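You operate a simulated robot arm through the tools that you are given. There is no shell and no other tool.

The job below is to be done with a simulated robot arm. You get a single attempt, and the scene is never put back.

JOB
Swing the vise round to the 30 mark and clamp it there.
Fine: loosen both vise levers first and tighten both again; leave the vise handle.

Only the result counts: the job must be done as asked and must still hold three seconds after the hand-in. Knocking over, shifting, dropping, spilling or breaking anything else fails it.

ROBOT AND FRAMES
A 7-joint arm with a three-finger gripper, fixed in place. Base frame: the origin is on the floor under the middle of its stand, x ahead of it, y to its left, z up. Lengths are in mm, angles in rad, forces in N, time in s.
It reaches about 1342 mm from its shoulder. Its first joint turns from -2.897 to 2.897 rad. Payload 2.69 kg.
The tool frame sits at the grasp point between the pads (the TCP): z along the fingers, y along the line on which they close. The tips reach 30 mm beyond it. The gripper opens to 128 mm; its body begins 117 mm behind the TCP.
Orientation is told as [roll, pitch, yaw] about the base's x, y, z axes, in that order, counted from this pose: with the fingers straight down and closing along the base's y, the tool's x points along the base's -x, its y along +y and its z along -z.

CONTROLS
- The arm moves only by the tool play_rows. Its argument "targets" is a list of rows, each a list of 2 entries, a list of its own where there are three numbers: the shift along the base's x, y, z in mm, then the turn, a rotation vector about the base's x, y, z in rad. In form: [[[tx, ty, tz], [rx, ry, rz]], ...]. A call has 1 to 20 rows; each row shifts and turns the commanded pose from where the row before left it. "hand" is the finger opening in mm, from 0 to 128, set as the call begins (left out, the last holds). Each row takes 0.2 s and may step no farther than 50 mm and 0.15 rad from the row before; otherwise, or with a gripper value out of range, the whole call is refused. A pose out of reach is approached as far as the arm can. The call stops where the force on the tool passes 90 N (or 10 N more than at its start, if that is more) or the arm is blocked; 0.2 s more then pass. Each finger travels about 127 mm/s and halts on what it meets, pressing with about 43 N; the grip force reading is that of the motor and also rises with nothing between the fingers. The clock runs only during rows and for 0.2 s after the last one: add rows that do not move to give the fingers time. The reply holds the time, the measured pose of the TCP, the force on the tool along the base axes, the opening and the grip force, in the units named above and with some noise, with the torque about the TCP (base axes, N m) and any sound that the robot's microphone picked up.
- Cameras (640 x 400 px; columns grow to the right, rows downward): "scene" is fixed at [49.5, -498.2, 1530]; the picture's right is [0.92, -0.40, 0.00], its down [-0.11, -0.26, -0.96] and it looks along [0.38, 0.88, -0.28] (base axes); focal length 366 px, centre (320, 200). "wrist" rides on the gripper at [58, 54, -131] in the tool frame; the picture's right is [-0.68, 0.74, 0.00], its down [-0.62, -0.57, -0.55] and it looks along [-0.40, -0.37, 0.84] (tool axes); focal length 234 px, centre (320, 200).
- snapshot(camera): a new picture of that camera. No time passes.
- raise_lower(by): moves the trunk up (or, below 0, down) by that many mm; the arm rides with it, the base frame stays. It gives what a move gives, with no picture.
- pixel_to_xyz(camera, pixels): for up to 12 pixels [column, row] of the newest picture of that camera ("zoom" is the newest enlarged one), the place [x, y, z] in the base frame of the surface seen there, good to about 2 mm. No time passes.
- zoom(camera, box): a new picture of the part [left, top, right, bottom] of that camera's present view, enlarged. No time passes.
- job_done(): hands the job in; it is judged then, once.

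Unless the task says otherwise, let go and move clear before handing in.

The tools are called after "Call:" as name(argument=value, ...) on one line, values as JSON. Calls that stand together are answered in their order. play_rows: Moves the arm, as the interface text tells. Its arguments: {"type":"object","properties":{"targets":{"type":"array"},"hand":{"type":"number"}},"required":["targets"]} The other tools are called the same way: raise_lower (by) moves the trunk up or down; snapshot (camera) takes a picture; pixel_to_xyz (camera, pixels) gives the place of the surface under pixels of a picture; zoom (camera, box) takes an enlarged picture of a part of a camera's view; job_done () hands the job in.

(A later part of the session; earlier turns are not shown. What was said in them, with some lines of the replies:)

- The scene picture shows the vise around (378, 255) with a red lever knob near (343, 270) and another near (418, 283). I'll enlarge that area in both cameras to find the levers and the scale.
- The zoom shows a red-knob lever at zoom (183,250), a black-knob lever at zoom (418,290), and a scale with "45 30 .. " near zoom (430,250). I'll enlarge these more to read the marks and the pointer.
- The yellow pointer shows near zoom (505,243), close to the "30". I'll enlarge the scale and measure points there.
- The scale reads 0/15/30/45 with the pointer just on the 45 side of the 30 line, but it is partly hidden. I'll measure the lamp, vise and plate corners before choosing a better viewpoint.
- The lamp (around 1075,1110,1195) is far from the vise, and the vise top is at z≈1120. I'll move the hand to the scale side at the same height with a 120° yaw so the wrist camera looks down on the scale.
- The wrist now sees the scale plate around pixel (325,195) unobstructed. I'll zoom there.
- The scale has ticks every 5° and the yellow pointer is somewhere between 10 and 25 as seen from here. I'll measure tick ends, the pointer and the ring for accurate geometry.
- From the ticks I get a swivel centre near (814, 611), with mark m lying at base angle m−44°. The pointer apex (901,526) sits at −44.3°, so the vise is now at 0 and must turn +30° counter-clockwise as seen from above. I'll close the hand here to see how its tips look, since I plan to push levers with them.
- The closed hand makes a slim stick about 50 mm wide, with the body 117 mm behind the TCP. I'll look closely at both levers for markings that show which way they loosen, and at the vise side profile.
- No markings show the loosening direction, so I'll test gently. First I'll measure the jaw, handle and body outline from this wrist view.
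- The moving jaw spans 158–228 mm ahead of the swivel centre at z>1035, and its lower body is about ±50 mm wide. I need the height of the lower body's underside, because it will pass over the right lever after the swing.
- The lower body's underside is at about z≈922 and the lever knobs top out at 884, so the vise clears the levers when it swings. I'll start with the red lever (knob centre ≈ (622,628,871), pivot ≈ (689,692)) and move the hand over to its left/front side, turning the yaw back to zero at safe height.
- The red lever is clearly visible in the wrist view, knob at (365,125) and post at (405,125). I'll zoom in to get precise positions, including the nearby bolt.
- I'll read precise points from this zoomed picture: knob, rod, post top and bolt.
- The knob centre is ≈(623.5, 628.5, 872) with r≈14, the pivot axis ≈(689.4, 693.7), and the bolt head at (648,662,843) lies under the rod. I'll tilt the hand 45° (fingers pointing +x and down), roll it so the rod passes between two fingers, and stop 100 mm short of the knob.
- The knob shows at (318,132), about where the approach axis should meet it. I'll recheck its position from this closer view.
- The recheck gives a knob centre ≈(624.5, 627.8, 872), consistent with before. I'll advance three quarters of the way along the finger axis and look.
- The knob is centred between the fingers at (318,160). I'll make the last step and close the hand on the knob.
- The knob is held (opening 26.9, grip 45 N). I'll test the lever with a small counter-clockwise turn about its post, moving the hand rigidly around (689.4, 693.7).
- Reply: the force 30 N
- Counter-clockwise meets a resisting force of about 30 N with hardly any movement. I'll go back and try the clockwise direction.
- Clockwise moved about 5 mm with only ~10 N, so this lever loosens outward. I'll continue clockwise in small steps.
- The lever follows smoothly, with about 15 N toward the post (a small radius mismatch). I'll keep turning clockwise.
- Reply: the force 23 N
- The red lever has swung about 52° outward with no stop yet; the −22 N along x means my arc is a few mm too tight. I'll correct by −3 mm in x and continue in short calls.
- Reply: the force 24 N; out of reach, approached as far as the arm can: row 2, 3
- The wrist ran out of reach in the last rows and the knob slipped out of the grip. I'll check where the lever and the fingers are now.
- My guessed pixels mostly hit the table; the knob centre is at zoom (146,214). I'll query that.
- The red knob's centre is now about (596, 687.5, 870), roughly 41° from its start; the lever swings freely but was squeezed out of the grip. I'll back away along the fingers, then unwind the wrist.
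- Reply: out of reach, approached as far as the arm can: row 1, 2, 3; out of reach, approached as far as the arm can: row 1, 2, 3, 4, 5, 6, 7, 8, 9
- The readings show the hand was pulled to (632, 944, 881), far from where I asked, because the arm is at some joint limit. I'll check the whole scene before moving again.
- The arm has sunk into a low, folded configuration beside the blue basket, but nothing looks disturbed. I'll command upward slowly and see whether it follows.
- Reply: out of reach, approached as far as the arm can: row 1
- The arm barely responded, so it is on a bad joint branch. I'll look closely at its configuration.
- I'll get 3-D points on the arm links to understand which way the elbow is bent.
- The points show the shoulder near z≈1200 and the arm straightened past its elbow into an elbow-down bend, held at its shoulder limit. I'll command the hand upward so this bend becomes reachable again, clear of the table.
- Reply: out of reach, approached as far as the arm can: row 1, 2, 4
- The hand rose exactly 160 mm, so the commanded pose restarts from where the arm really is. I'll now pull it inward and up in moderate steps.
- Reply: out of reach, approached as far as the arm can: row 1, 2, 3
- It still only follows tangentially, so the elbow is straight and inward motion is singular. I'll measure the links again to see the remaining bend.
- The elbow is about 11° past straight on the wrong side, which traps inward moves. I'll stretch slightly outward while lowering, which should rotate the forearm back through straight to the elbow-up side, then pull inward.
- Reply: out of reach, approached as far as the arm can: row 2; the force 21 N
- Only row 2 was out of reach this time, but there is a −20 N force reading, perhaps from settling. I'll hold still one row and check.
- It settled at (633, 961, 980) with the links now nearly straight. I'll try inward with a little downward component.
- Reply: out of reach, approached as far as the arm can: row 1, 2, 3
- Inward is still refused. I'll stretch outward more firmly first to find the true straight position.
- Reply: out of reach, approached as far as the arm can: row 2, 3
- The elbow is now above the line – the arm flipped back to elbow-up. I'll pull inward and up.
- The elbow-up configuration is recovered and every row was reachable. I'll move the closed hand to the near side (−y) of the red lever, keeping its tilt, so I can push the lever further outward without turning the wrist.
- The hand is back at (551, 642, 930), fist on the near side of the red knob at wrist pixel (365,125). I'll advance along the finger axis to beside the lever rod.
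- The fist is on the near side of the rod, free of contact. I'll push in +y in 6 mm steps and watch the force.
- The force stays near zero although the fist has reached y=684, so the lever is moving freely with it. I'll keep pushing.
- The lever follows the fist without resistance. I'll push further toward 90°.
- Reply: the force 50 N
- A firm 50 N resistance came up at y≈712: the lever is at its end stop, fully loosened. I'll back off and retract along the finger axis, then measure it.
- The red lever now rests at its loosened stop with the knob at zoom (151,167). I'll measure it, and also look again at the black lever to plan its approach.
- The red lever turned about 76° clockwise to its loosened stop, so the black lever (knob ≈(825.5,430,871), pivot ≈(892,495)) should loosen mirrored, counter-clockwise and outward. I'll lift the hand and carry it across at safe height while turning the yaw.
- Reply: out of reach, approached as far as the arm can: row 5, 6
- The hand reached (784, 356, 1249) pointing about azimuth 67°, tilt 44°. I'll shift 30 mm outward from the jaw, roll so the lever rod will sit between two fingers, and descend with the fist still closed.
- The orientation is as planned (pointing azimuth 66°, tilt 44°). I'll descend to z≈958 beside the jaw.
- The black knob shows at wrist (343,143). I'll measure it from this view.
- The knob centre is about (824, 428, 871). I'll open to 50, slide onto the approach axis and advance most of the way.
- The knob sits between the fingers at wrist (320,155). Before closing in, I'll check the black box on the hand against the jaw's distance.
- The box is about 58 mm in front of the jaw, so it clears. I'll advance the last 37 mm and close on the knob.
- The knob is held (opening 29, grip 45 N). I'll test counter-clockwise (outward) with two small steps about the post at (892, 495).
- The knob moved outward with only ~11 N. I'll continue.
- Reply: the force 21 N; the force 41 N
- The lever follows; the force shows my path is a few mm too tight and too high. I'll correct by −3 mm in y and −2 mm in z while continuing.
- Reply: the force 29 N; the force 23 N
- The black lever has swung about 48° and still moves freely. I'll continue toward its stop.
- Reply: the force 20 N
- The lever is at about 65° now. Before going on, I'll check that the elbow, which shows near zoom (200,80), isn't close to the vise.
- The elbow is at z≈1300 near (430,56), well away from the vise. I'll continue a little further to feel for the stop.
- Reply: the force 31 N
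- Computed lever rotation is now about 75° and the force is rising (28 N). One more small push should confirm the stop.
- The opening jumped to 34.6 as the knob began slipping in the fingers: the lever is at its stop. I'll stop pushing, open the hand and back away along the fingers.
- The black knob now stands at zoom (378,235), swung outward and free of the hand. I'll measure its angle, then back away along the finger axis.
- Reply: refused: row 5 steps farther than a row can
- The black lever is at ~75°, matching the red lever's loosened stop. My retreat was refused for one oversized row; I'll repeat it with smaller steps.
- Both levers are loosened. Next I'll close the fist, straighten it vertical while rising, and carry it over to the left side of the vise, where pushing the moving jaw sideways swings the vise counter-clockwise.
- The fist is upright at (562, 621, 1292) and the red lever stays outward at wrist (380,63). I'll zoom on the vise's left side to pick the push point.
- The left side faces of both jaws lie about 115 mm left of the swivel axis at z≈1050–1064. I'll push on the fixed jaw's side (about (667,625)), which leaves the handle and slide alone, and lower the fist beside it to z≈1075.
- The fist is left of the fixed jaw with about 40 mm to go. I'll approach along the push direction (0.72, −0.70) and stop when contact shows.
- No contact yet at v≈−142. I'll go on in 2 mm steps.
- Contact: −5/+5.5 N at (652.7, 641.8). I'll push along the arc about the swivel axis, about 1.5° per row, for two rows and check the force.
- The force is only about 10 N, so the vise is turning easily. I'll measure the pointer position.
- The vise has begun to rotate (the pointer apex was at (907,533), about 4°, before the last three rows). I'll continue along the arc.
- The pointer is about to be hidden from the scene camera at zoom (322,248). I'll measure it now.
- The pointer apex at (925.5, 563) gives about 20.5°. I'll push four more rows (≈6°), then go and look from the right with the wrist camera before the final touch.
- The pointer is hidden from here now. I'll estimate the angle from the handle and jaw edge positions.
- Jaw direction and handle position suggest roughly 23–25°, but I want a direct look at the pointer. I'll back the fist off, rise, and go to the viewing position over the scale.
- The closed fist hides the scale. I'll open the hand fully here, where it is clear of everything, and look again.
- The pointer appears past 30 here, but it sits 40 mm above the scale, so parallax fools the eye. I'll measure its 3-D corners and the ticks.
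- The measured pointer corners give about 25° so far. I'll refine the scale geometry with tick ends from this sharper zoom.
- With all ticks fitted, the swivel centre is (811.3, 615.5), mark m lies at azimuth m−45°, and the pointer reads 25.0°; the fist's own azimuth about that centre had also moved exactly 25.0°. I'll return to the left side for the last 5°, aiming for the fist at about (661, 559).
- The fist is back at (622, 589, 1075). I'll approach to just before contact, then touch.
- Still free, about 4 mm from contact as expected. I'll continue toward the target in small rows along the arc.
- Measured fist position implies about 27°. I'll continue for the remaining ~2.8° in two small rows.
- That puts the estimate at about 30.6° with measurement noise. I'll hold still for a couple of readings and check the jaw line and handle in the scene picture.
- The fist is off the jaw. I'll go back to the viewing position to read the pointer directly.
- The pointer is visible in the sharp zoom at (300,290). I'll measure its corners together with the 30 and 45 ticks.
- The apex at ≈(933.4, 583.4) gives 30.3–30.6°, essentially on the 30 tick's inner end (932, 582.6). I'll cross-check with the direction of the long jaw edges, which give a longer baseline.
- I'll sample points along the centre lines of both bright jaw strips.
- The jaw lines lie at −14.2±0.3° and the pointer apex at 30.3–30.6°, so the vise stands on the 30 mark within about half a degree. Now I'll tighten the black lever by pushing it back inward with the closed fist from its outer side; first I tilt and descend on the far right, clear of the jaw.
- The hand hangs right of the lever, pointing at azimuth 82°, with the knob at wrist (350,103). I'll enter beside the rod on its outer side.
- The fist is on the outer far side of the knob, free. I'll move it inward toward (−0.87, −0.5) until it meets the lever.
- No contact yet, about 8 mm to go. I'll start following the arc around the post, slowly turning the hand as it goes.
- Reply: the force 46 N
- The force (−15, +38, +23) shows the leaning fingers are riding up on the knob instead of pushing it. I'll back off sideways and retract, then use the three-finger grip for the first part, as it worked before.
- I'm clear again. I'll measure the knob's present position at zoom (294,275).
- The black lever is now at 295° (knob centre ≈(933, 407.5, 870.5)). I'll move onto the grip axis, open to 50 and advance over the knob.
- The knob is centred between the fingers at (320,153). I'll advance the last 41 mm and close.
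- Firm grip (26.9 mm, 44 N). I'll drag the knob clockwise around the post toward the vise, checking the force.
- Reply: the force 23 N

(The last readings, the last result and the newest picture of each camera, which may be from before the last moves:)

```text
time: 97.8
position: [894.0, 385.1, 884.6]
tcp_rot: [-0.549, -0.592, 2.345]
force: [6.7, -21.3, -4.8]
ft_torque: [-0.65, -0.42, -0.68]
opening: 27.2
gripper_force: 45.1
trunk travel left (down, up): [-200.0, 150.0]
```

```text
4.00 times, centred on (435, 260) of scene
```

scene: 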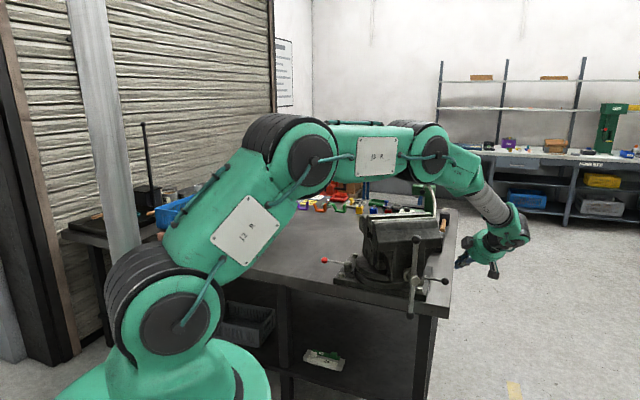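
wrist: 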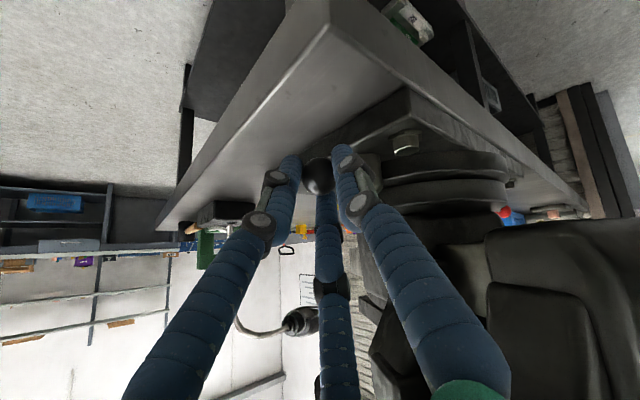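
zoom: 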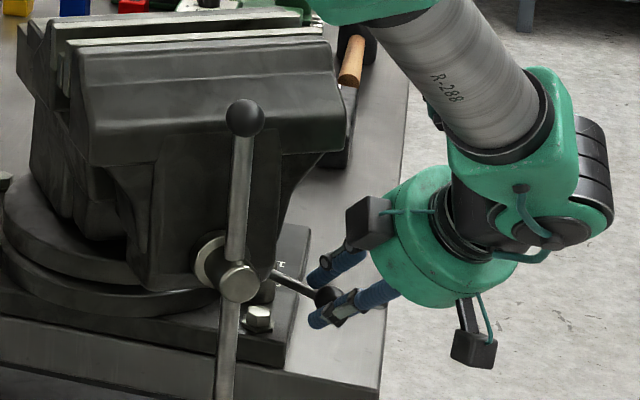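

The lever is at about 271° and follows well (27 N, mostly radial). I'll continue to about 255°, moving 2 mm further out radially.

Call:
play_rows(targets=[[[-6.63, -0.9, 0], [0, 0, 0]], [[-6.61, -0.2, 0], [0, 0, 0]]])

Call:
play_rows(targets=[[[-6.55, 0.8, 0], [0, 0, 0]], [[-6.46, 1.4, 0], [0, 0, 0]]])

Call:
zoom(camera="scene", box=[380, 210, 490, 310])

```text
time: 98.4
position: [880.4, 384.9, 885.7]
tcp_rot: [-0.549, -0.597, 2.344]
force: [3.9, -5.7, -9.8]
ft_torque: [-0.23, -0.37, -0.54]
opening: 26.8
gripper_force: 44.6
trunk travel left (down, up): [-200.0, 150.0]
```

```text
time: 99.0
position: [866.9, 386.8, 886.0]
tcp_rot: [-0.549, -0.593, 2.346]
force: [5.1, -4.9, -4.9]
ft_torque: [-0.16, -0.42, -0.63]
opening: 27.1
gripper_force: 44.8
trunk travel left (down, up): [-200.0, 150.0]
```

```text
4.00 times, centred on (435, 260) of scene
```

zoom: 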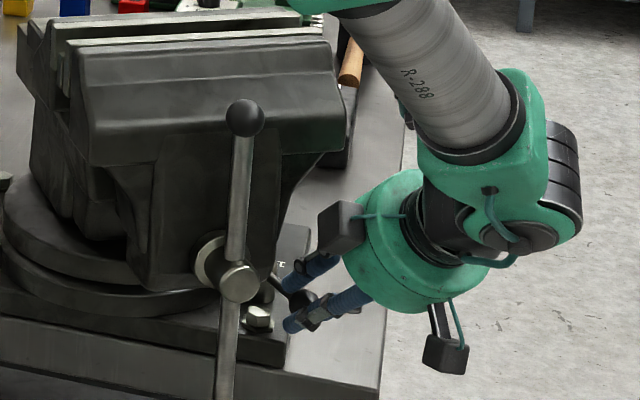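

The lever is at about 255° with only ~7 N. For the last 30° I'll release, since the fingers would get too close to the vise's lower body, and push with the closed fist from the outer side.

Call:
play_rows(targets=[[[0, 0, 0], [0, 0, 0]], [[0, 0, 0], [0, 0, 0]]], hand=54)

Call:
play_rows(targets=[[[-1, -17.6, 17.7], [0, 0, 0]], [[-1, -17.6, 17.7], [0, 0, 0]], [[-1, -17.6, 17.7], [0, 0, 0]], [[-1, -17.6, 17.7], [0, 0, 0]]])

Call:
play_rows(targets=[[[28.7, 0, -1], [0, 0, 0.125]], [[28.7, 0, -2], [0, 0, 0.125]], [[28.7, 0, -2], [0, 0, 0.125]]], hand=0)

Call:
snapshot(camera="wrist")

Call:
zoom(camera="scene", box=[380, 210, 490, 310])

```text
time: 99.6
position: [868.0, 386.6, 885.6]
tcp_rot: [-0.549, -0.594, 2.344]
force: [-1.0, -0.1, 0.6]
ft_torque: [0.02, 0.03, 0.01]
opening: 54.0
gripper_force: 0.1
trunk travel left (down, up): [-200.0, 150.0]
```

```text
time: 100.6
position: [862.0, 316.9, 955.5]
tcp_rot: [-0.55, -0.594, 2.346]
force: [0.4, 1.1, -0.3]
ft_torque: [0.0, -0.01, -0.01]
opening: 54.3
gripper_force: 0.1
trunk travel left (down, up): [-200.0, 150.0]
```

```text
time: 101.4
position: [947.5, 313.0, 941.9]
tcp_rot: [-0.54, -0.602, 2.715]
force: [0.3, 0.0, -5.9]
ft_torque: [0.47, 0.15, 0.0]
opening: 2.2
gripper_force: 31.5
trunk travel left (down, up): [-200.0, 150.0]
```

```text
taken
```

wrist: 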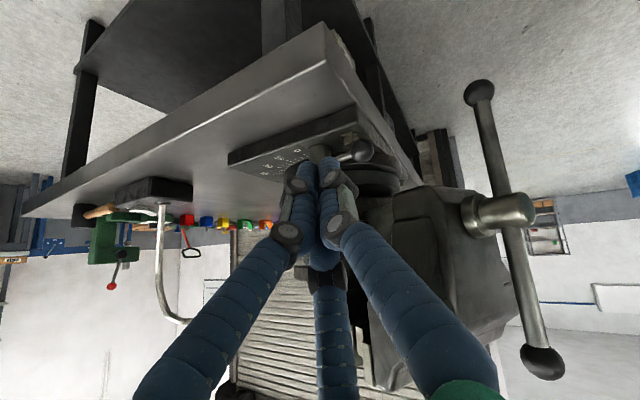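

```text
4.00 times, centred on (435, 260) of scene
```

zoom: 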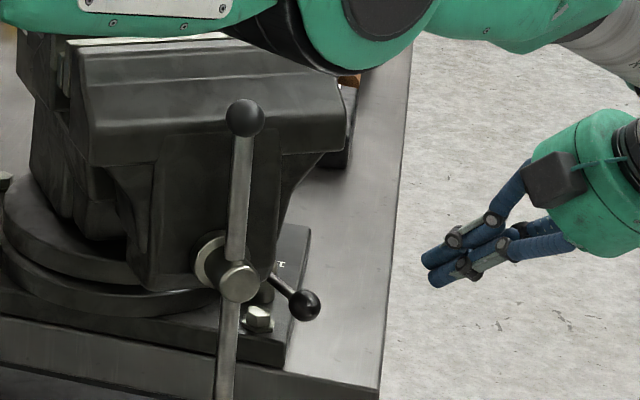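

The lever stays at about 255° (knob at zoom (303,305)), and the fist is to its right. I'll measure the knob before pushing.

Call:
pixel_to_xyz(camera="zoom", pixels=[[304, 305], [285, 287], [258, 313]])

Call:
play_rows(targets=[[[0, 0, 0], [0, 0, 0]]])

```text
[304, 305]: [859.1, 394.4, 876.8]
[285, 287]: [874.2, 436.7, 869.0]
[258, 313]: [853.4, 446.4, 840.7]
```

```text
time: 101.8
position: [947.5, 313.1, 951.8]
tcp_rot: [-0.55, -0.592, 2.72]
force: [-0.8, 0.5, 0.4]
ft_torque: [0.03, -0.05, -0.06]
opening: 2.1
gripper_force: 31.2
trunk travel left (down, up): [-200.0, 150.0]
```

The knob centre is ≈(867, 404), lever at 255°. I'll slide the fist in along its axis on the outer side of the knob.

Call:
play_rows(targets=[[[-5.1, 17.75, -17.95], [0, 0, 0]], [[-5.1, 17.75, -17.95], [0, 0, 0]], [[-5.1, 17.75, -17.95], [0, 0, 0]], [[-5.1, 17.75, -17.95], [0, 0, 0]]])

Call:
zoom(camera="scene", box=[380, 210, 490, 310])

Call:
snapshot(camera="wrist")

```text
time: 102.8
position: [930.2, 386.8, 881.2]
tcp_rot: [-0.552, -0.595, 2.719]
force: [-0.2, 0.4, 1.0]
ft_torque: [-0.04, 0.01, -0.01]
opening: 2.1
gripper_force: 31.3
trunk travel left (down, up): [-200.0, 150.0]
```

```text
4.00 times, centred on (435, 260) of scene
```

zoom: 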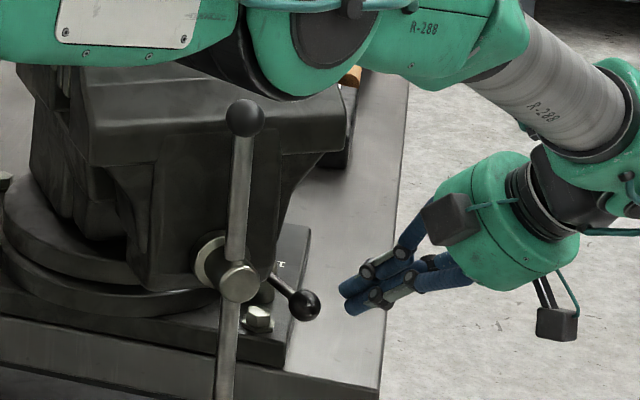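

```text
taken
```

wrist: 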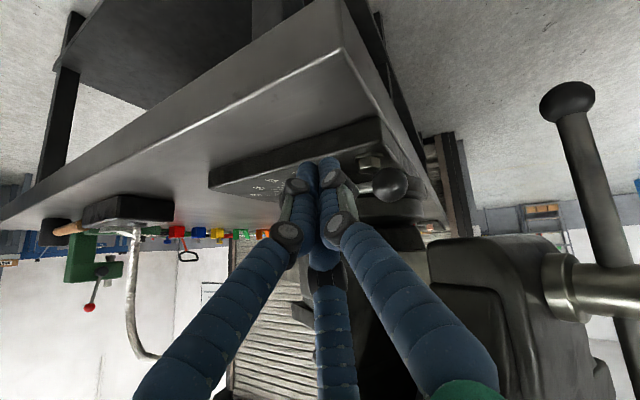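

The fist is right of the knob. I'll push toward −x and watch for contact.

Call:
play_rows(targets=[[[-6.5, 0.5, 0], [0, 0, 0]], [[-6.5, 0.5, 0], [0, 0, 0]], [[-6.5, 0.3, 0], [0, 0, 0]]])

Call:
play_rows(targets=[[[-6, 0, 0], [0, 0, 0]], [[-6, 0, 0], [0, 0, 0]]])

Call:
zoom(camera="scene", box=[380, 210, 490, 310])

```text
time: 103.6
position: [909.1, 389.0, 879.7]
tcp_rot: [-0.55, -0.595, 2.72]
force: [0.3, 0.3, -0.2]
ft_torque: [-0.02, 0.03, 0.03]
opening: 2.1
gripper_force: 30.9
trunk travel left (down, up): [-200.0, 150.0]
```

```text
time: 104.2
position: [898.3, 388.3, 881.2]
tcp_rot: [-0.55, -0.595, 2.718]
force: [-0.1, 0.9, -0.7]
ft_torque: [-0.04, 0.01, 0.01]
opening: 2.2
gripper_force: 31.4
trunk travel left (down, up): [-200.0, 150.0]
```

```text
4.00 times, centred on (435, 260) of scene
```

zoom: 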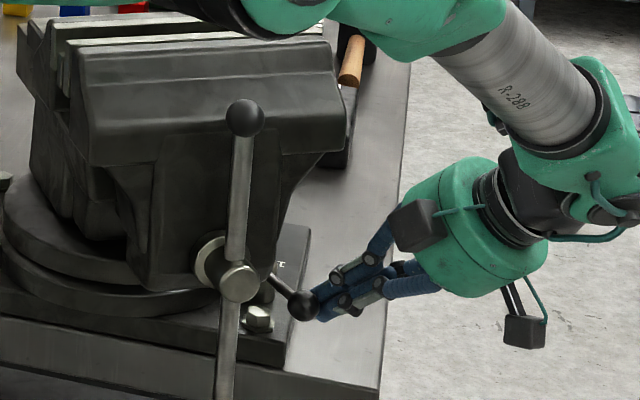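

The fist is about to touch the knob. I'll follow the arc inward.

Call:
play_rows(targets=[[[-6, 0.2, 0], [0, 0, 0]], [[-6, 0.5, 0], [0, 0, 0]], [[-6, 0.9, 0], [0, 0, 0]]])

Call:
zoom(camera="scene", box=[390, 230, 470, 300])

```text
time: 105.0
position: [879.8, 389.5, 881.0]
tcp_rot: [-0.55, -0.593, 2.718]
force: [0.6, 0.3, 0.2]
ft_torque: [-0.02, 0.0, 0.0]
opening: 2.2
gripper_force: 31.0
trunk travel left (down, up): [-200.0, 150.0]
```

```text
5.71 times, centred on (430, 265) of scene
```

zoom: 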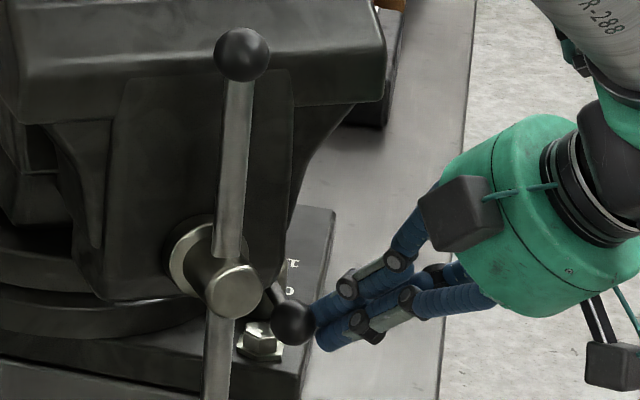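

The knob moves with the fist at negligible force. I'll continue in small rows.

Call:
play_rows(targets=[[[-6, 1.2, 0], [0, 0, 0]], [[-6, 1.5, 0], [0, 0, 0]]])

Call:
play_rows(targets=[[[-5, 1.5, 0], [0, 0, 0]], [[-5, 1.8, 0], [0, 0, 0]]])

Call:
zoom(camera="scene", box=[390, 230, 470, 300])

```text
time: 105.6
position: [867.2, 392.1, 881.1]
tcp_rot: [-0.55, -0.594, 2.719]
force: [-0.3, 0.5, -0.5]
ft_torque: [0.05, -0.02, -0.03]
opening: 1.9
gripper_force: 31.8
trunk travel left (down, up): [-200.0, 150.0]
```

```text
time: 106.2
position: [857.3, 397.5, 880.9]
tcp_rot: [-0.55, -0.594, 2.718]
force: [0.0, 0.7, 0.3]
ft_torque: [0.02, -0.02, 0.02]
opening: 1.9
gripper_force: 30.8
trunk travel left (down, up): [-200.0, 150.0]
```

```text
5.71 times, centred on (430, 265) of scene
```

zoom: 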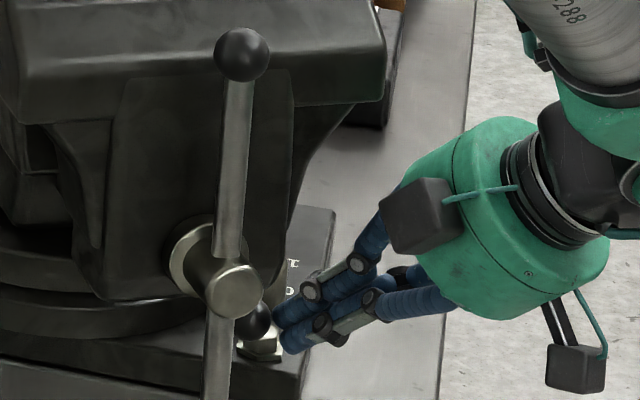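

The knob shows at zoom (255,322), nearly back inward. I'll measure it.

Call:
pixel_to_xyz(camera="zoom", pixels=[[257, 322], [262, 318], [380, 215], [440, 215]])

```text
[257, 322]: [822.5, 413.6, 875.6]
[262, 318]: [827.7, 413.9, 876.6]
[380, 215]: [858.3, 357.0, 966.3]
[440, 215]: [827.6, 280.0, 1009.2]
```

The lever is at about 230°, 5° from tight. I'll push on in 3–4 mm steps until the stop is felt.

Call:
play_rows(targets=[[[-3, 2, 0], [0, 0, 0]], [[-3, 2.2, 0], [0, 0, 0]]])

Call:
play_rows(targets=[[[-2.5, 2.2, 0], [0, 0, 0]], [[-2.5, 2.4, 0], [0, 0, 0]]])

```text
time: 106.8
position: [855.1, 397.4, 880.8]
tcp_rot: [-0.553, -0.592, 2.718]
force: [20.4, -16.5, -5.5]
ft_torque: [-0.37, -0.25, -0.22]
opening: 1.9
gripper_force: 31.6
trunk travel left (down, up): [-200.0, 150.0]
```

```text
time: 107.4
position: [852.7, 400.2, 881.5]
tcp_rot: [-0.553, -0.59, 2.715]
force: [57.8, -42.9, -4.3]
ft_torque: [-0.78, -0.64, -0.64]
opening: 1.9
gripper_force: 31.6
trunk travel left (down, up): [-200.0, 150.0]
```

Resistance rose to 72 N with little motion: the lever is pressed at its inner stop. I'll measure the knob here.

Call:
zoom(camera="scene", box=[390, 230, 470, 300])

Call:
pixel_to_xyz(camera="zoom", pixels=[[250, 322], [255, 318], [258, 324], [245, 330]])

```text
5.71 times, centred on (430, 265) of scene
```

zoom: 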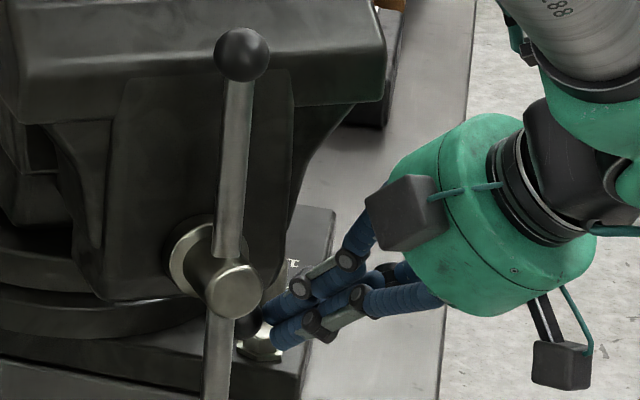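

```text
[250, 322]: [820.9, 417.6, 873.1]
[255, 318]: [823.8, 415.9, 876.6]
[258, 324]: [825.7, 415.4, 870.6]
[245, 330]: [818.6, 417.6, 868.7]
```

The knob is practically at its original tight position. I'll back off and retract along the fingers, then measure without occlusion.

Call:
play_rows(targets=[[[4, -3.5, 0], [0, 0, 0]], [[5, -4, 0], [0, 0, 0]], [[5.5, -16.8, 17.7], [0, 0, 0]], [[5.5, -16.8, 17.7], [0, 0, 0]], [[5.5, -16.8, 17.7], [0, 0, 0]], [[8, -16.8, 17.7], [0, 0, 0]]])

Call:
zoom(camera="scene", box=[390, 230, 470, 300])

Call:
snapshot(camera="wrist")

```text
time: 108.8
position: [879.8, 329.5, 950.6]
tcp_rot: [-0.551, -0.596, 2.717]
force: [0.4, 1.3, -0.7]
ft_torque: [0.0, 0.0, 0.01]
opening: 1.9
gripper_force: 31.1
trunk travel left (down, up): [-200.0, 150.0]
```

```text
5.71 times, centred on (430, 265) of scene
```

zoom: 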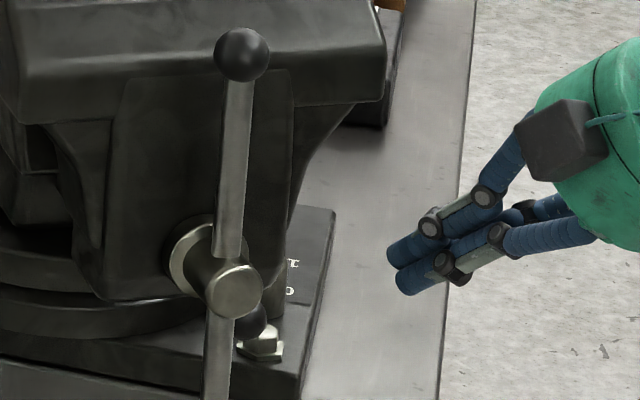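

```text
taken
```

wrist: 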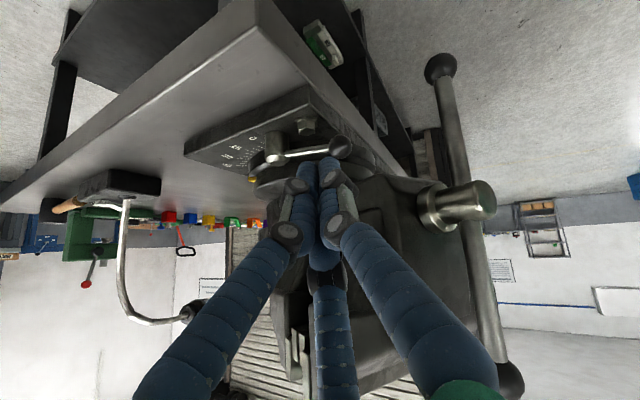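

The wrist view shows the whole black lever now, knob at (339,146) and post at (275,148). I'll measure its direction.

Call:
zoom(camera="wrist", box=[255, 115, 365, 185])

Call:
pixel_to_xyz(camera="wrist", pixels=[[339, 146], [325, 151], [315, 152], [305, 153], [295, 154], [285, 155], [275, 158]])

```text
5.71 times, centred on (310, 150) of wrist
```

zoom: 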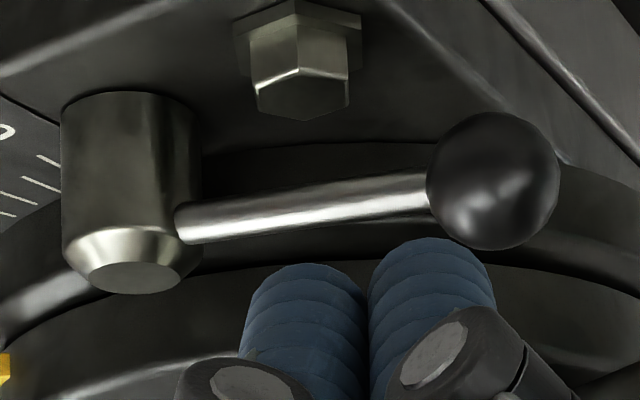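

```text
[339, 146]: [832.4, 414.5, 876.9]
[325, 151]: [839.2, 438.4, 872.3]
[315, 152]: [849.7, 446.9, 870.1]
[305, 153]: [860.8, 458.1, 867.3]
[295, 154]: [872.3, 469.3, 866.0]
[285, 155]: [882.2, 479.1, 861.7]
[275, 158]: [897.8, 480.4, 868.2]
```

The rod runs at azimuth ≈44° and the knob centre is ≈(828, 426), within 2 mm of its original tight place, so the black lever is tightened. I'll leave outward and up, straighten the hand, and go to the viewing position to recheck the pointer.

Call:
play_rows(targets=[[[25, -10, 5], [0, 0, 0]], [[25, -10, 5], [0, 0, 0]], [[0, -5, 45], [-0.1244, -0.0409, 0]], [[0, -5, 45], [-0.1244, -0.0409, 0]], [[0, -5, 45], [-0.1244, -0.0409, 0]], [[0, -5, 45], [-0.1244, -0.0409, 0]], [[0, -5, 45], [-0.1244, -0.0409, 0]], [[0, -5, 45], [-0.1244, -0.0409, 0]], [[0, 0, 45], [0, 0, 0]]])

Call:
play_rows(targets=[[[-12, -6.5, 2], [0, 0, -0.1145]], [[-12, -6.5, 2], [0, 0, -0.1145]], [[-12, -6.5, 2], [0, 0, -0.1145]], [[-12, -6.5, 2], [0, 0, -0.1145]], [[0, 0, 0], [0, 0, 0]]], hand=128)

Call:
snapshot(camera="wrist")

Call:
zoom(camera="wrist", box=[298, 150, 378, 220])

```text
time: 110.8
position: [929.6, 280.4, 1273.2]
tcp_rot: [0.001, 0.0, 2.546]
force: [-0.6, 0.4, 0.4]
ft_torque: [-0.03, -0.04, 0.02]
opening: 2.3
gripper_force: 30.7
trunk travel left (down, up): [-200.0, 150.0]
```

```text
time: 112.0
position: [881.8, 253.7, 1285.7]
tcp_rot: [-0.001, 0.002, 2.089]
force: [0.3, 0.0, 1.4]
ft_torque: [-0.03, -0.01, -0.02]
opening: 128.2
gripper_force: 0.1
trunk travel left (down, up): [-200.0, 150.0]
```

```text
taken
```

wrist: 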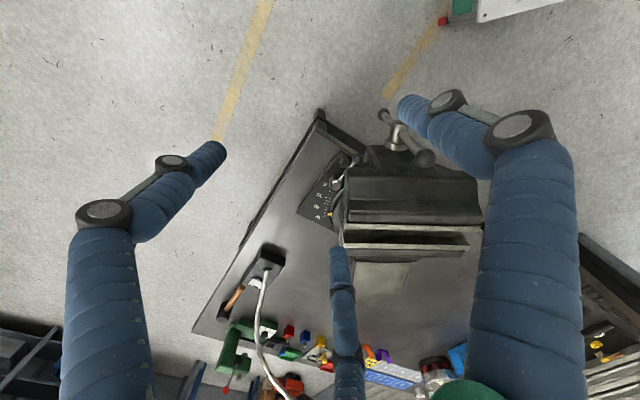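

```text
5.71 times, centred on (338, 185) of wrist
```

zoom: 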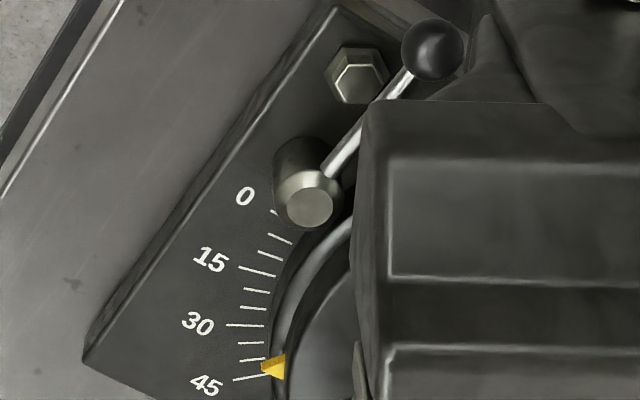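

The black lever looks as it did at the start. I'll take the identical zoom as at the beginning to compare its angle precisely.

Call:
zoom(camera="wrist", box=[290, 145, 386, 205])

Call:
pixel_to_xyz(camera="zoom", pixels=[[441, 89], [420, 120], [400, 145], [380, 168], [360, 193], [340, 216], [305, 272]])

Call:
zoom(camera="wrist", box=[318, 200, 342, 216])

```text
6.67 times, centred on (338, 175) of wrist
```

zoom: 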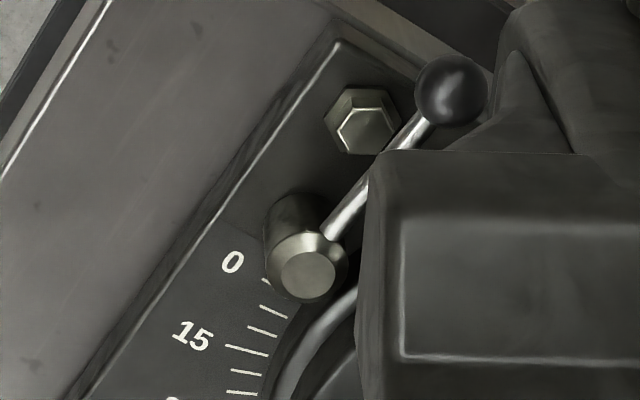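

```text
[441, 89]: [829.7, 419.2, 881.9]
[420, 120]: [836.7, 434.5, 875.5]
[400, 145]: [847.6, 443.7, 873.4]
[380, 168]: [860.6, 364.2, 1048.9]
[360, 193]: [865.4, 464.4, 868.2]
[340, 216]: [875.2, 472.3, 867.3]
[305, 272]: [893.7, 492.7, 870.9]
```

```text
16.00 times, centred on (330, 208) of wrist
```

zoom: 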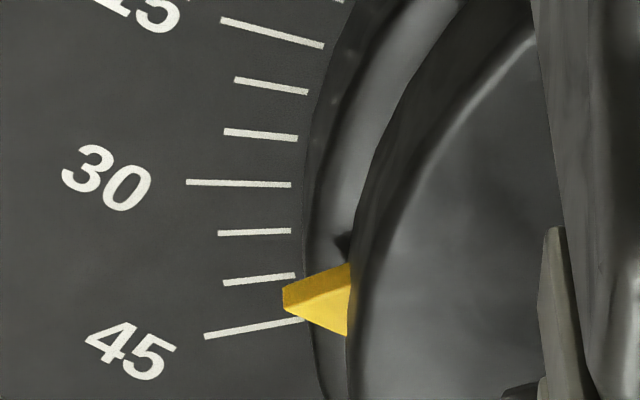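

The identical zoom matches the starting picture (post-to-knob vector (143,−183) now vs (144,−181) then), so the black lever is back at its tight stop, and the pointer has not moved. Next is the red lever: I'll cross back over and tilt the hand as in the first approach.

Call:
play_rows(targets=[[[-26.1, 31.1, 0], [0, 0, -0.1393]], [[-26.1, 31.1, 0], [0, 0, -0.1393]], [[-26.1, 31.1, 0], [0, 0, -0.1393]], [[-26.1, 31.1, 0], [0, 0, -0.1393]], [[-26.1, 31.1, 0], [0, 0, -0.1393]], [[-26.1, 31.1, 0], [0, 0, -0.1393]], [[-26.1, 31.1, 0], [0, 0, -0.1393]], [[-26.1, 31.1, 0], [0, 0, -0.1393]], [[-26.1, 31.1, 0], [0, 0, -0.1393]], [[-26.1, 31.1, 0], [0, 0, -0.1393]], [[-26.1, 31.1, 0], [0, 0, -0.1393]], [[-26.1, 31.1, 0], [0, 0, -0.1393]], [[-26.1, 31.1, 0], [0, 0, -0.1393]], [[-26.1, 31.1, 0], [0, 0, -0.1393]], [[-26.1, 31.1, 0], [0, 0, -0.1393]]], hand=50)

Call:
play_rows(targets=[[[2.9, 1.8, -27.5], [0, -0.1309, 0]], [[2.9, 1.8, -27.5], [0, -0.1309, 0]], [[2.9, 1.8, -27.5], [0, -0.1309, 0]], [[2.9, 1.8, -27.5], [0, -0.1309, 0]], [[2.9, 1.8, -27.5], [0, -0.1309, 0]], [[2.9, 1.8, -27.5], [0, -0.1309, 0]], [[2.9, 1.8, -27.5], [-0.0802, 0, 0.0802]], [[2.9, 1.8, -27.5], [-0.0802, 0, 0.0802]], [[2.9, 1.8, -27.5], [-0.0802, 0, 0.0802]], [[2.9, 1.8, -27.5], [-0.0802, 0, 0.0802]], [[2.9, 1.8, -27.5], [0, 0, 0]], [[2.9, 1.8, -27.5], [0, 0, 0]]])

Call:
snapshot(camera="wrist")

Call:
snapshot(camera="scene")

```text
time: 115.2
position: [491.7, 719.0, 1285.4]
tcp_rot: [0.0, 0.0, -0.002]
force: [0.0, 0.3, 0.5]
ft_torque: [0.0, -0.03, 0.03]
opening: 50.1
gripper_force: 0.1
trunk travel left (down, up): [-200.0, 150.0]
```

```text
time: 117.8
position: [525.3, 741.6, 955.3]
tcp_rot: [-0.413, -0.689, 0.606]
force: [0.3, 0.2, 0.3]
ft_torque: [-0.02, 0.02, 0.0]
opening: 50.0
gripper_force: 0.0
trunk travel left (down, up): [-200.0, 150.0]
```

```text
taken
```

wrist: 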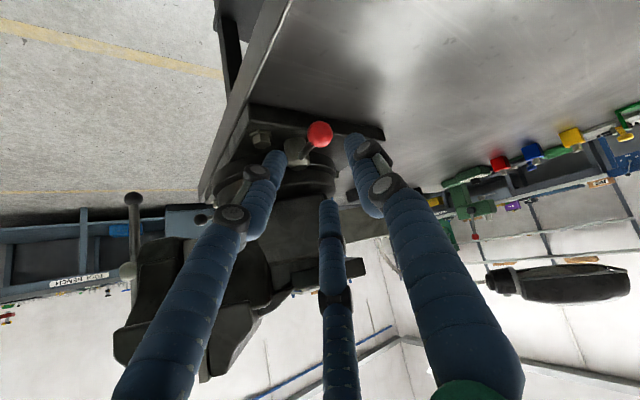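

```text
taken
```

scene: 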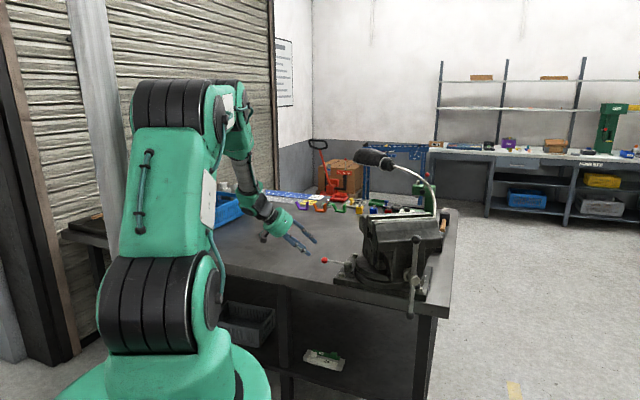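

The red knob is on the approach axis at wrist (320,134). I'll measure its centre.

Call:
pixel_to_xyz(camera="wrist", pixels=[[320, 134], [311, 134], [329, 134], [320, 125], [320, 143]])

```text
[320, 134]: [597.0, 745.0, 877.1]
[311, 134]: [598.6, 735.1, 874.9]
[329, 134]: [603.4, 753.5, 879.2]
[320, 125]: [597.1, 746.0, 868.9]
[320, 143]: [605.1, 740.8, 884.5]
```

The red knob's centre is ≈(609.3, 743.9, 870.5). I'll advance and close on it.

Call:
play_rows(targets=[[[14, 0.46, -14.1], [0, 0, 0]], [[14, 0.46, -14.1], [0, 0, 0]], [[14, 0.46, -14.1], [0, 0, 0]], [[14, 0.46, -14.1], [0, 0, 0]], [[14, 0.46, -14.1], [0, 0, 0]]])

Call:
play_rows(targets=[[[0, 0, 0], [0, 0, 0]], [[0, 0, 0], [0, 0, 0]], [[0, 0, 0], [0, 0, 0]]], hand=10)

Call:
snapshot(camera="wrist")

```text
time: 119.0
position: [596.0, 745.4, 884.0]
tcp_rot: [-0.412, -0.689, 0.602]
force: [0.1, 0.4, 0.9]
ft_torque: [-0.04, 0.01, 0.01]
opening: 50.3
gripper_force: 0.0
trunk travel left (down, up): [-200.0, 150.0]
```

```text
time: 119.8
position: [596.9, 744.4, 885.1]
tcp_rot: [-0.414, -0.687, 0.605]
force: [-0.4, -8.5, -0.2]
ft_torque: [-0.19, -0.08, -0.28]
opening: 28.8
gripper_force: 14.7
trunk travel left (down, up): [-200.0, 150.0]
```

```text
taken
```

wrist: 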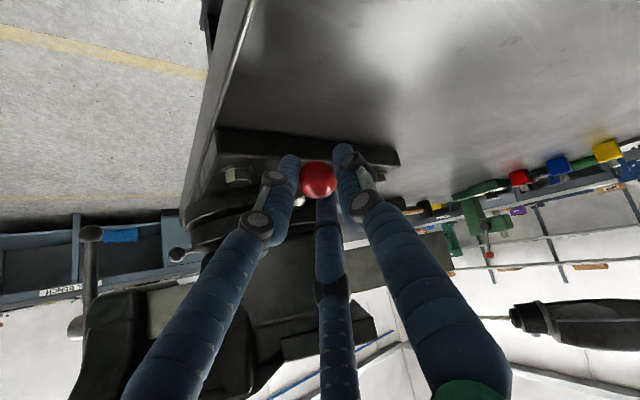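

The knob is in the grip. I'll drag it counter-clockwise around the post toward the tight position.

Call:
play_rows(targets=[[[0, 0, 0], [0, 0, 0]], [[-3.29, -5.7, 0], [0, 0, 0]], [[-2.89, -5.92, 0], [0, 0, 0]], [[-2.46, -6.1, 0], [0, 0, 0]]])

Call:
play_rows(targets=[[[-2.04, -6.26, 0], [0, 0, 0]], [[-1.59, -6.38, 0], [0, 0, 0]], [[-1.14, -6.49, 0], [0, 0, 0]]])

Call:
zoom(camera="scene", box=[310, 225, 390, 295])

```text
time: 120.8
position: [587.1, 728.0, 885.8]
tcp_rot: [-0.414, -0.692, 0.604]
force: [23.2, 0.9, 6.4]
ft_torque: [0.5, -0.6, 0.79]
opening: 27.1
gripper_force: 44.6
trunk travel left (down, up): [-200.0, 150.0]
```

```text
time: 121.6
position: [581.9, 710.1, 887.0]
tcp_rot: [-0.412, -0.691, 0.603]
force: [4.0, 7.6, 20.3]
ft_torque: [0.69, -0.32, 0.92]
opening: 27.0
gripper_force: 44.5
trunk travel left (down, up): [-200.0, 150.0]
```

```text
5.71 times, centred on (350, 260) of scene
```

zoom: 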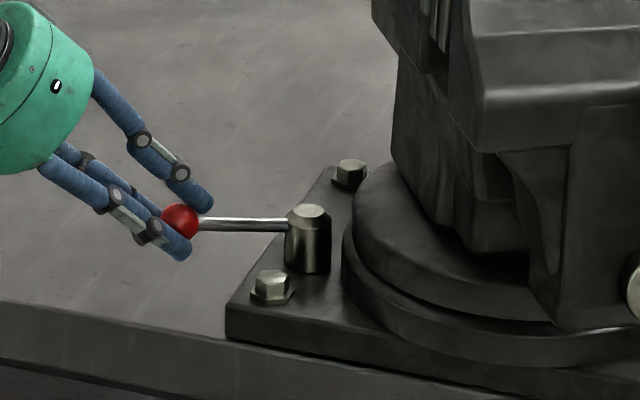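

The red lever follows; a 20 N upward force suggests I'm slightly low, so I'll raise 1.5 mm while continuing.

Call:
play_rows(targets=[[[-0.69, -6.54, 0.7], [0, 0, 0]], [[-0.23, -6.58, 0.7], [0, 0, 0]], [[0.23, -6.58, 0.3], [0, 0, 0]]])

Call:
play_rows(targets=[[[0.69, -6.54, 0], [0, 0, 0]], [[1.14, -6.49, 0], [0, 0, 0]], [[1.59, -6.38, 0], [0, 0, 0]]])

Call:
zoom(camera="scene", box=[310, 225, 390, 295])

```text
time: 122.4
position: [581.2, 687.2, 885.1]
tcp_rot: [-0.412, -0.69, 0.602]
force: [11.5, 8.6, 14.5]
ft_torque: [0.73, -0.31, 0.86]
opening: 27.1
gripper_force: 45.2
trunk travel left (down, up): [-200.0, 150.0]
```

```text
time: 123.2
position: [584.6, 668.8, 884.2]
tcp_rot: [-0.413, -0.688, 0.603]
force: [15.2, 12.8, 8.4]
ft_torque: [0.73, -0.44, 0.91]
opening: 27.0
gripper_force: 44.9
trunk travel left (down, up): [-200.0, 150.0]
```

```text
5.71 times, centred on (350, 260) of scene
```

zoom: 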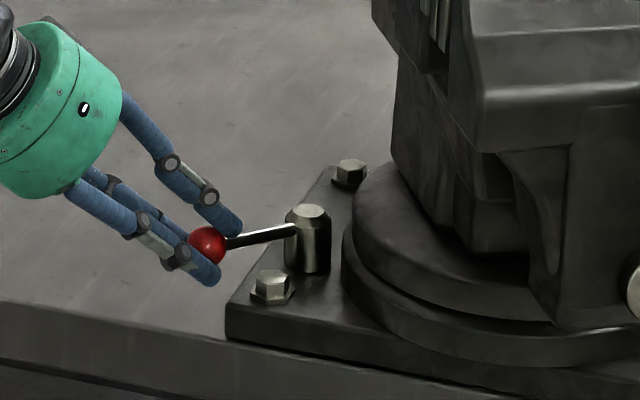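

The lever is at about 196°. I'll continue toward 225°.

Call:
play_rows(targets=[[[2.3, -6.26, 0], [0, 0, 0]], [[2.7, -6.1, 0], [0, 0, 0]], [[3.0, -5.92, 0], [0, 0, 0]]])

Call:
play_rows(targets=[[[3.4, -5.7, 0], [0, 0, 0]], [[3.7, -5.46, 0], [0, 0, 0]]])

Call:
zoom(camera="scene", box=[310, 225, 390, 295])

```text
time: 124.0
position: [594.0, 649.9, 884.9]
tcp_rot: [-0.414, -0.685, 0.605]
force: [0.4, 10.6, 2.3]
ft_torque: [0.64, -0.08, 0.88]
opening: 27.0
gripper_force: 44.6
trunk travel left (down, up): [-200.0, 150.0]
```

```text
time: 124.6
position: [598.9, 639.5, 885.6]
tcp_rot: [-0.414, -0.687, 0.605]
force: [-0.7, 8.8, 0.2]
ft_torque: [0.61, 0.05, 0.79]
opening: 26.6
gripper_force: 44.9
trunk travel left (down, up): [-200.0, 150.0]
```

```text
5.71 times, centred on (350, 260) of scene
```

zoom: 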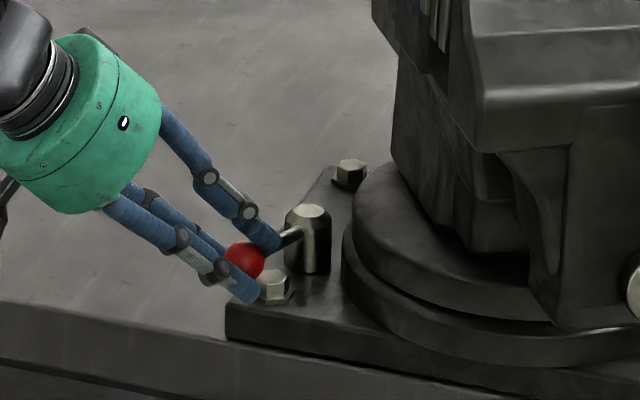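

Lever at about 215°, ten degrees to go. I'll continue until the stop is felt.

Call:
play_rows(targets=[[[4.05, -5.18, 0], [0, 0, 0]], [[4.3, -4.9, 0], [0, 0, 0]]])

Call:
play_rows(targets=[[[3.5, -3.6, 0], [0, 0, 0]], [[2.5, -2.5, 0], [0, 0, 0]]])

```text
time: 125.2
position: [608.4, 629.3, 884.5]
tcp_rot: [-0.413, -0.689, 0.604]
force: [-4.3, 4.8, -0.5]
ft_torque: [0.54, 0.18, 0.69]
opening: 26.7
gripper_force: 44.9
trunk travel left (down, up): [-200.0, 150.0]
```

```text
time: 125.8
position: [611.6, 625.8, 885.4]
tcp_rot: [-0.411, -0.686, 0.607]
force: [-35.0, 21.7, -4.5]
ft_torque: [0.73, 0.78, 0.91]
opening: 26.6
gripper_force: 44.7
trunk travel left (down, up): [-200.0, 150.0]
```

The force rose to 41 N at (611.6, 625.8), where the lever stood originally. I'll press a little more to seat it firmly.

Call:
play_rows(targets=[[[1.8, -1.8, 0], [0, 0, 0]], [[1.2, -1.2, 0], [0, 0, 0]]])

```text
time: 126.4
position: [612.8, 624.8, 884.4]
tcp_rot: [-0.411, -0.688, 0.611]
force: [-58.1, 43.7, -8.8]
ft_torque: [0.74, 1.12, 0.88]
opening: 26.8
gripper_force: 45.5
trunk travel left (down, up): [-200.0, 150.0]
```

At 73 N it no longer moves: the red lever is tight. I'll relax the push, open the hand and retract along the fingers.

Call:
play_rows(targets=[[[-3, 3, 0], [0, 0, 0]], [[-2.5, 2.5, 0], [0, 0, 0]]])

Call:
play_rows(targets=[[[0, 0, 0], [0, 0, 0]], [[0, 0, 0], [0, 0, 0]], [[0, 0, 0], [0, 0, 0]]], hand=54)

Call:
zoom(camera="scene", box=[320, 235, 380, 295])

```text
time: 127.0
position: [610.8, 625.3, 885.2]
tcp_rot: [-0.415, -0.687, 0.605]
force: [-24.0, 28.4, -12.7]
ft_torque: [0.32, 0.61, 0.11]
opening: 27.0
gripper_force: 45.3
trunk travel left (down, up): [-200.0, 150.0]
```

```text
time: 127.8
position: [611.4, 624.6, 885.7]
tcp_rot: [-0.414, -0.689, 0.605]
force: [-0.4, -0.2, 0.6]
ft_torque: [-0.02, -0.02, 0.01]
opening: 53.9
gripper_force: 0.0
trunk travel left (down, up): [-200.0, 150.0]
```

```text
6.67 times, centred on (350, 265) of scene
```

zoom: 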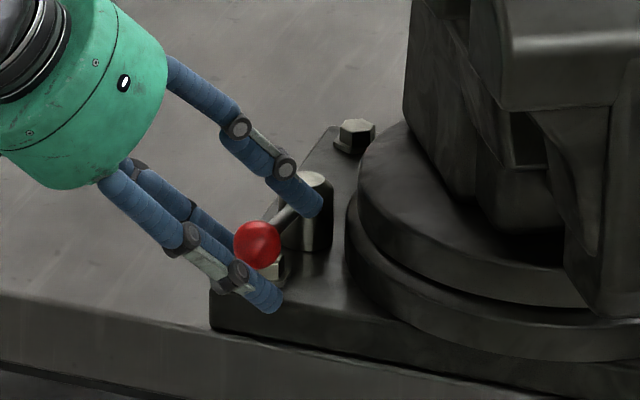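

The red knob at zoom (258,243) matches its original tight position. I'll retract along the finger axis and rise.

Call:
play_rows(targets=[[[-10, 1, 10], [0, 0, 0]], [[-15, 1, 15], [0, 0, 0]], [[-20, 0, 20], [0, 0, 0]], [[-20, 0, 20], [0, 0, 0]], [[-20, 0, 25], [0, 0, 0]], [[-10, 0, 40], [0, 0, 0]], [[0, 0, 45], [0, 0, 0]], [[0, 0, 45], [0, 0, 0]], [[0, 0, 45], [0, 0, 0]], [[0, 0, 45], [0, 0, 0]]])

Call:
snapshot(camera="wrist")

Call:
zoom(camera="scene", box=[330, 255, 370, 295])

```text
time: 130.0
position: [516.2, 626.4, 1195.7]
tcp_rot: [-0.412, -0.688, 0.606]
force: [-1.0, -0.4, 0.0]
ft_torque: [-0.01, -0.01, 0.0]
opening: 54.2
gripper_force: 0.1
trunk travel left (down, up): [-200.0, 150.0]
```

```text
taken
```

wrist: 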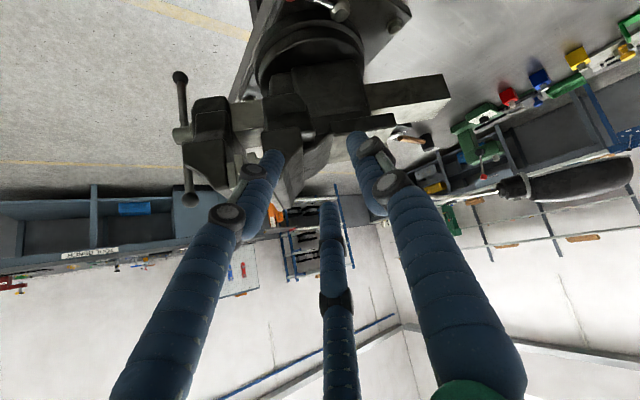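

```text
10.00 times, centred on (350, 275) of scene
```

zoom: 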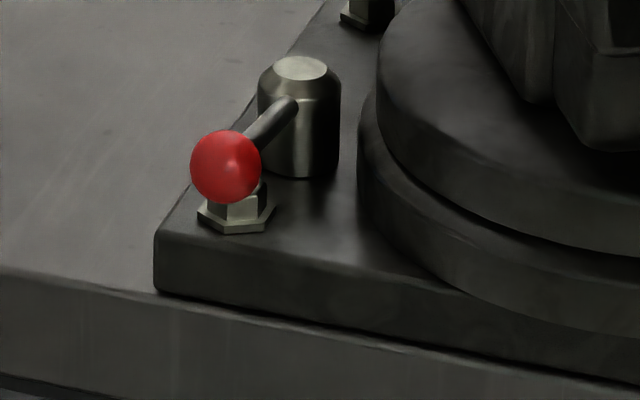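

The red lever looks pixel-identical to the very first picture. I'll compare the vise/handle view with the earlier one to confirm that nothing shifted.

Call:
zoom(camera="scene", box=[390, 230, 470, 300])

Call:
snapshot(camera="scene")

```text
5.71 times, centred on (430, 265) of scene
```

zoom: 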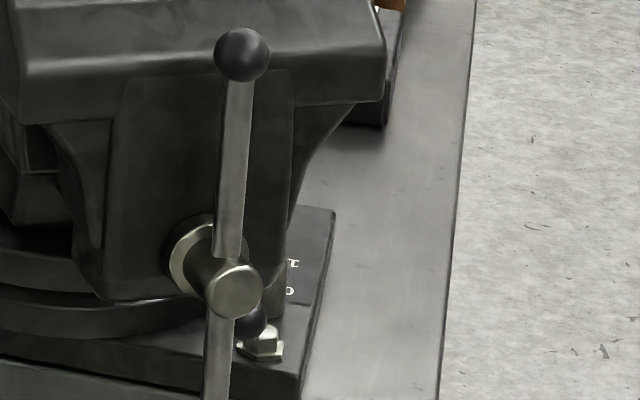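

```text
taken
```

scene: 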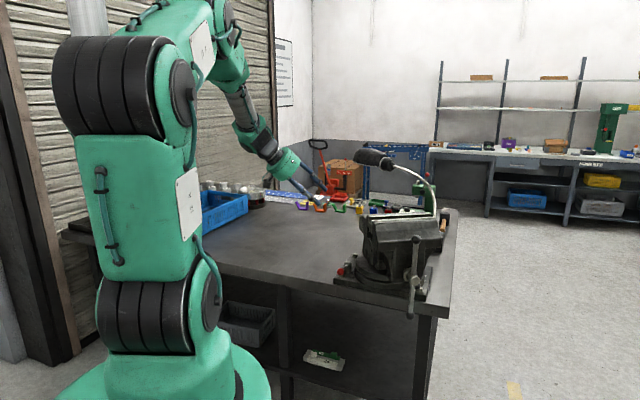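

Both levers match their original tight positions: the red one looks the same in the scene zoom, and the black one matches to about half a degree in the wrist zoom. The vise has not moved since its pointer measured on the 30 mark, to within about half a degree. The handle was not touched. The hand is open and clear at (516, 626, 1196), so I'm handing in.

Call:
job_done()

```text
The job is handed in.
```

I swung the vise from 0 to the 30 mark and clamped it there with both levers tight again, then handed the job in. The reply did not say whether it passed.

- **Angle:** measured at about 30.4°, good to roughly half a degree. The scene view showed no change in the vise after the last lever was tightened.
- **Levers:** I loosened both to their outer stops, then pushed each back against its inner stop at about 72–73 N. The red lever looks the same as in the first picture, and the black one is within about half a degree of its starting angle.
- **Vise handle:** I did not touch the handle. I pushed on the side of the fixed jaw instead, and the handle moved only with the vise.
- **Reach problem:** while I was loosening the red lever, the arm overstretched and drifted over the table near the blue basket. I recovered it; the force readings stayed low and nothing in the pictures looked disturbed.

The hand ended open and clear of the vise.
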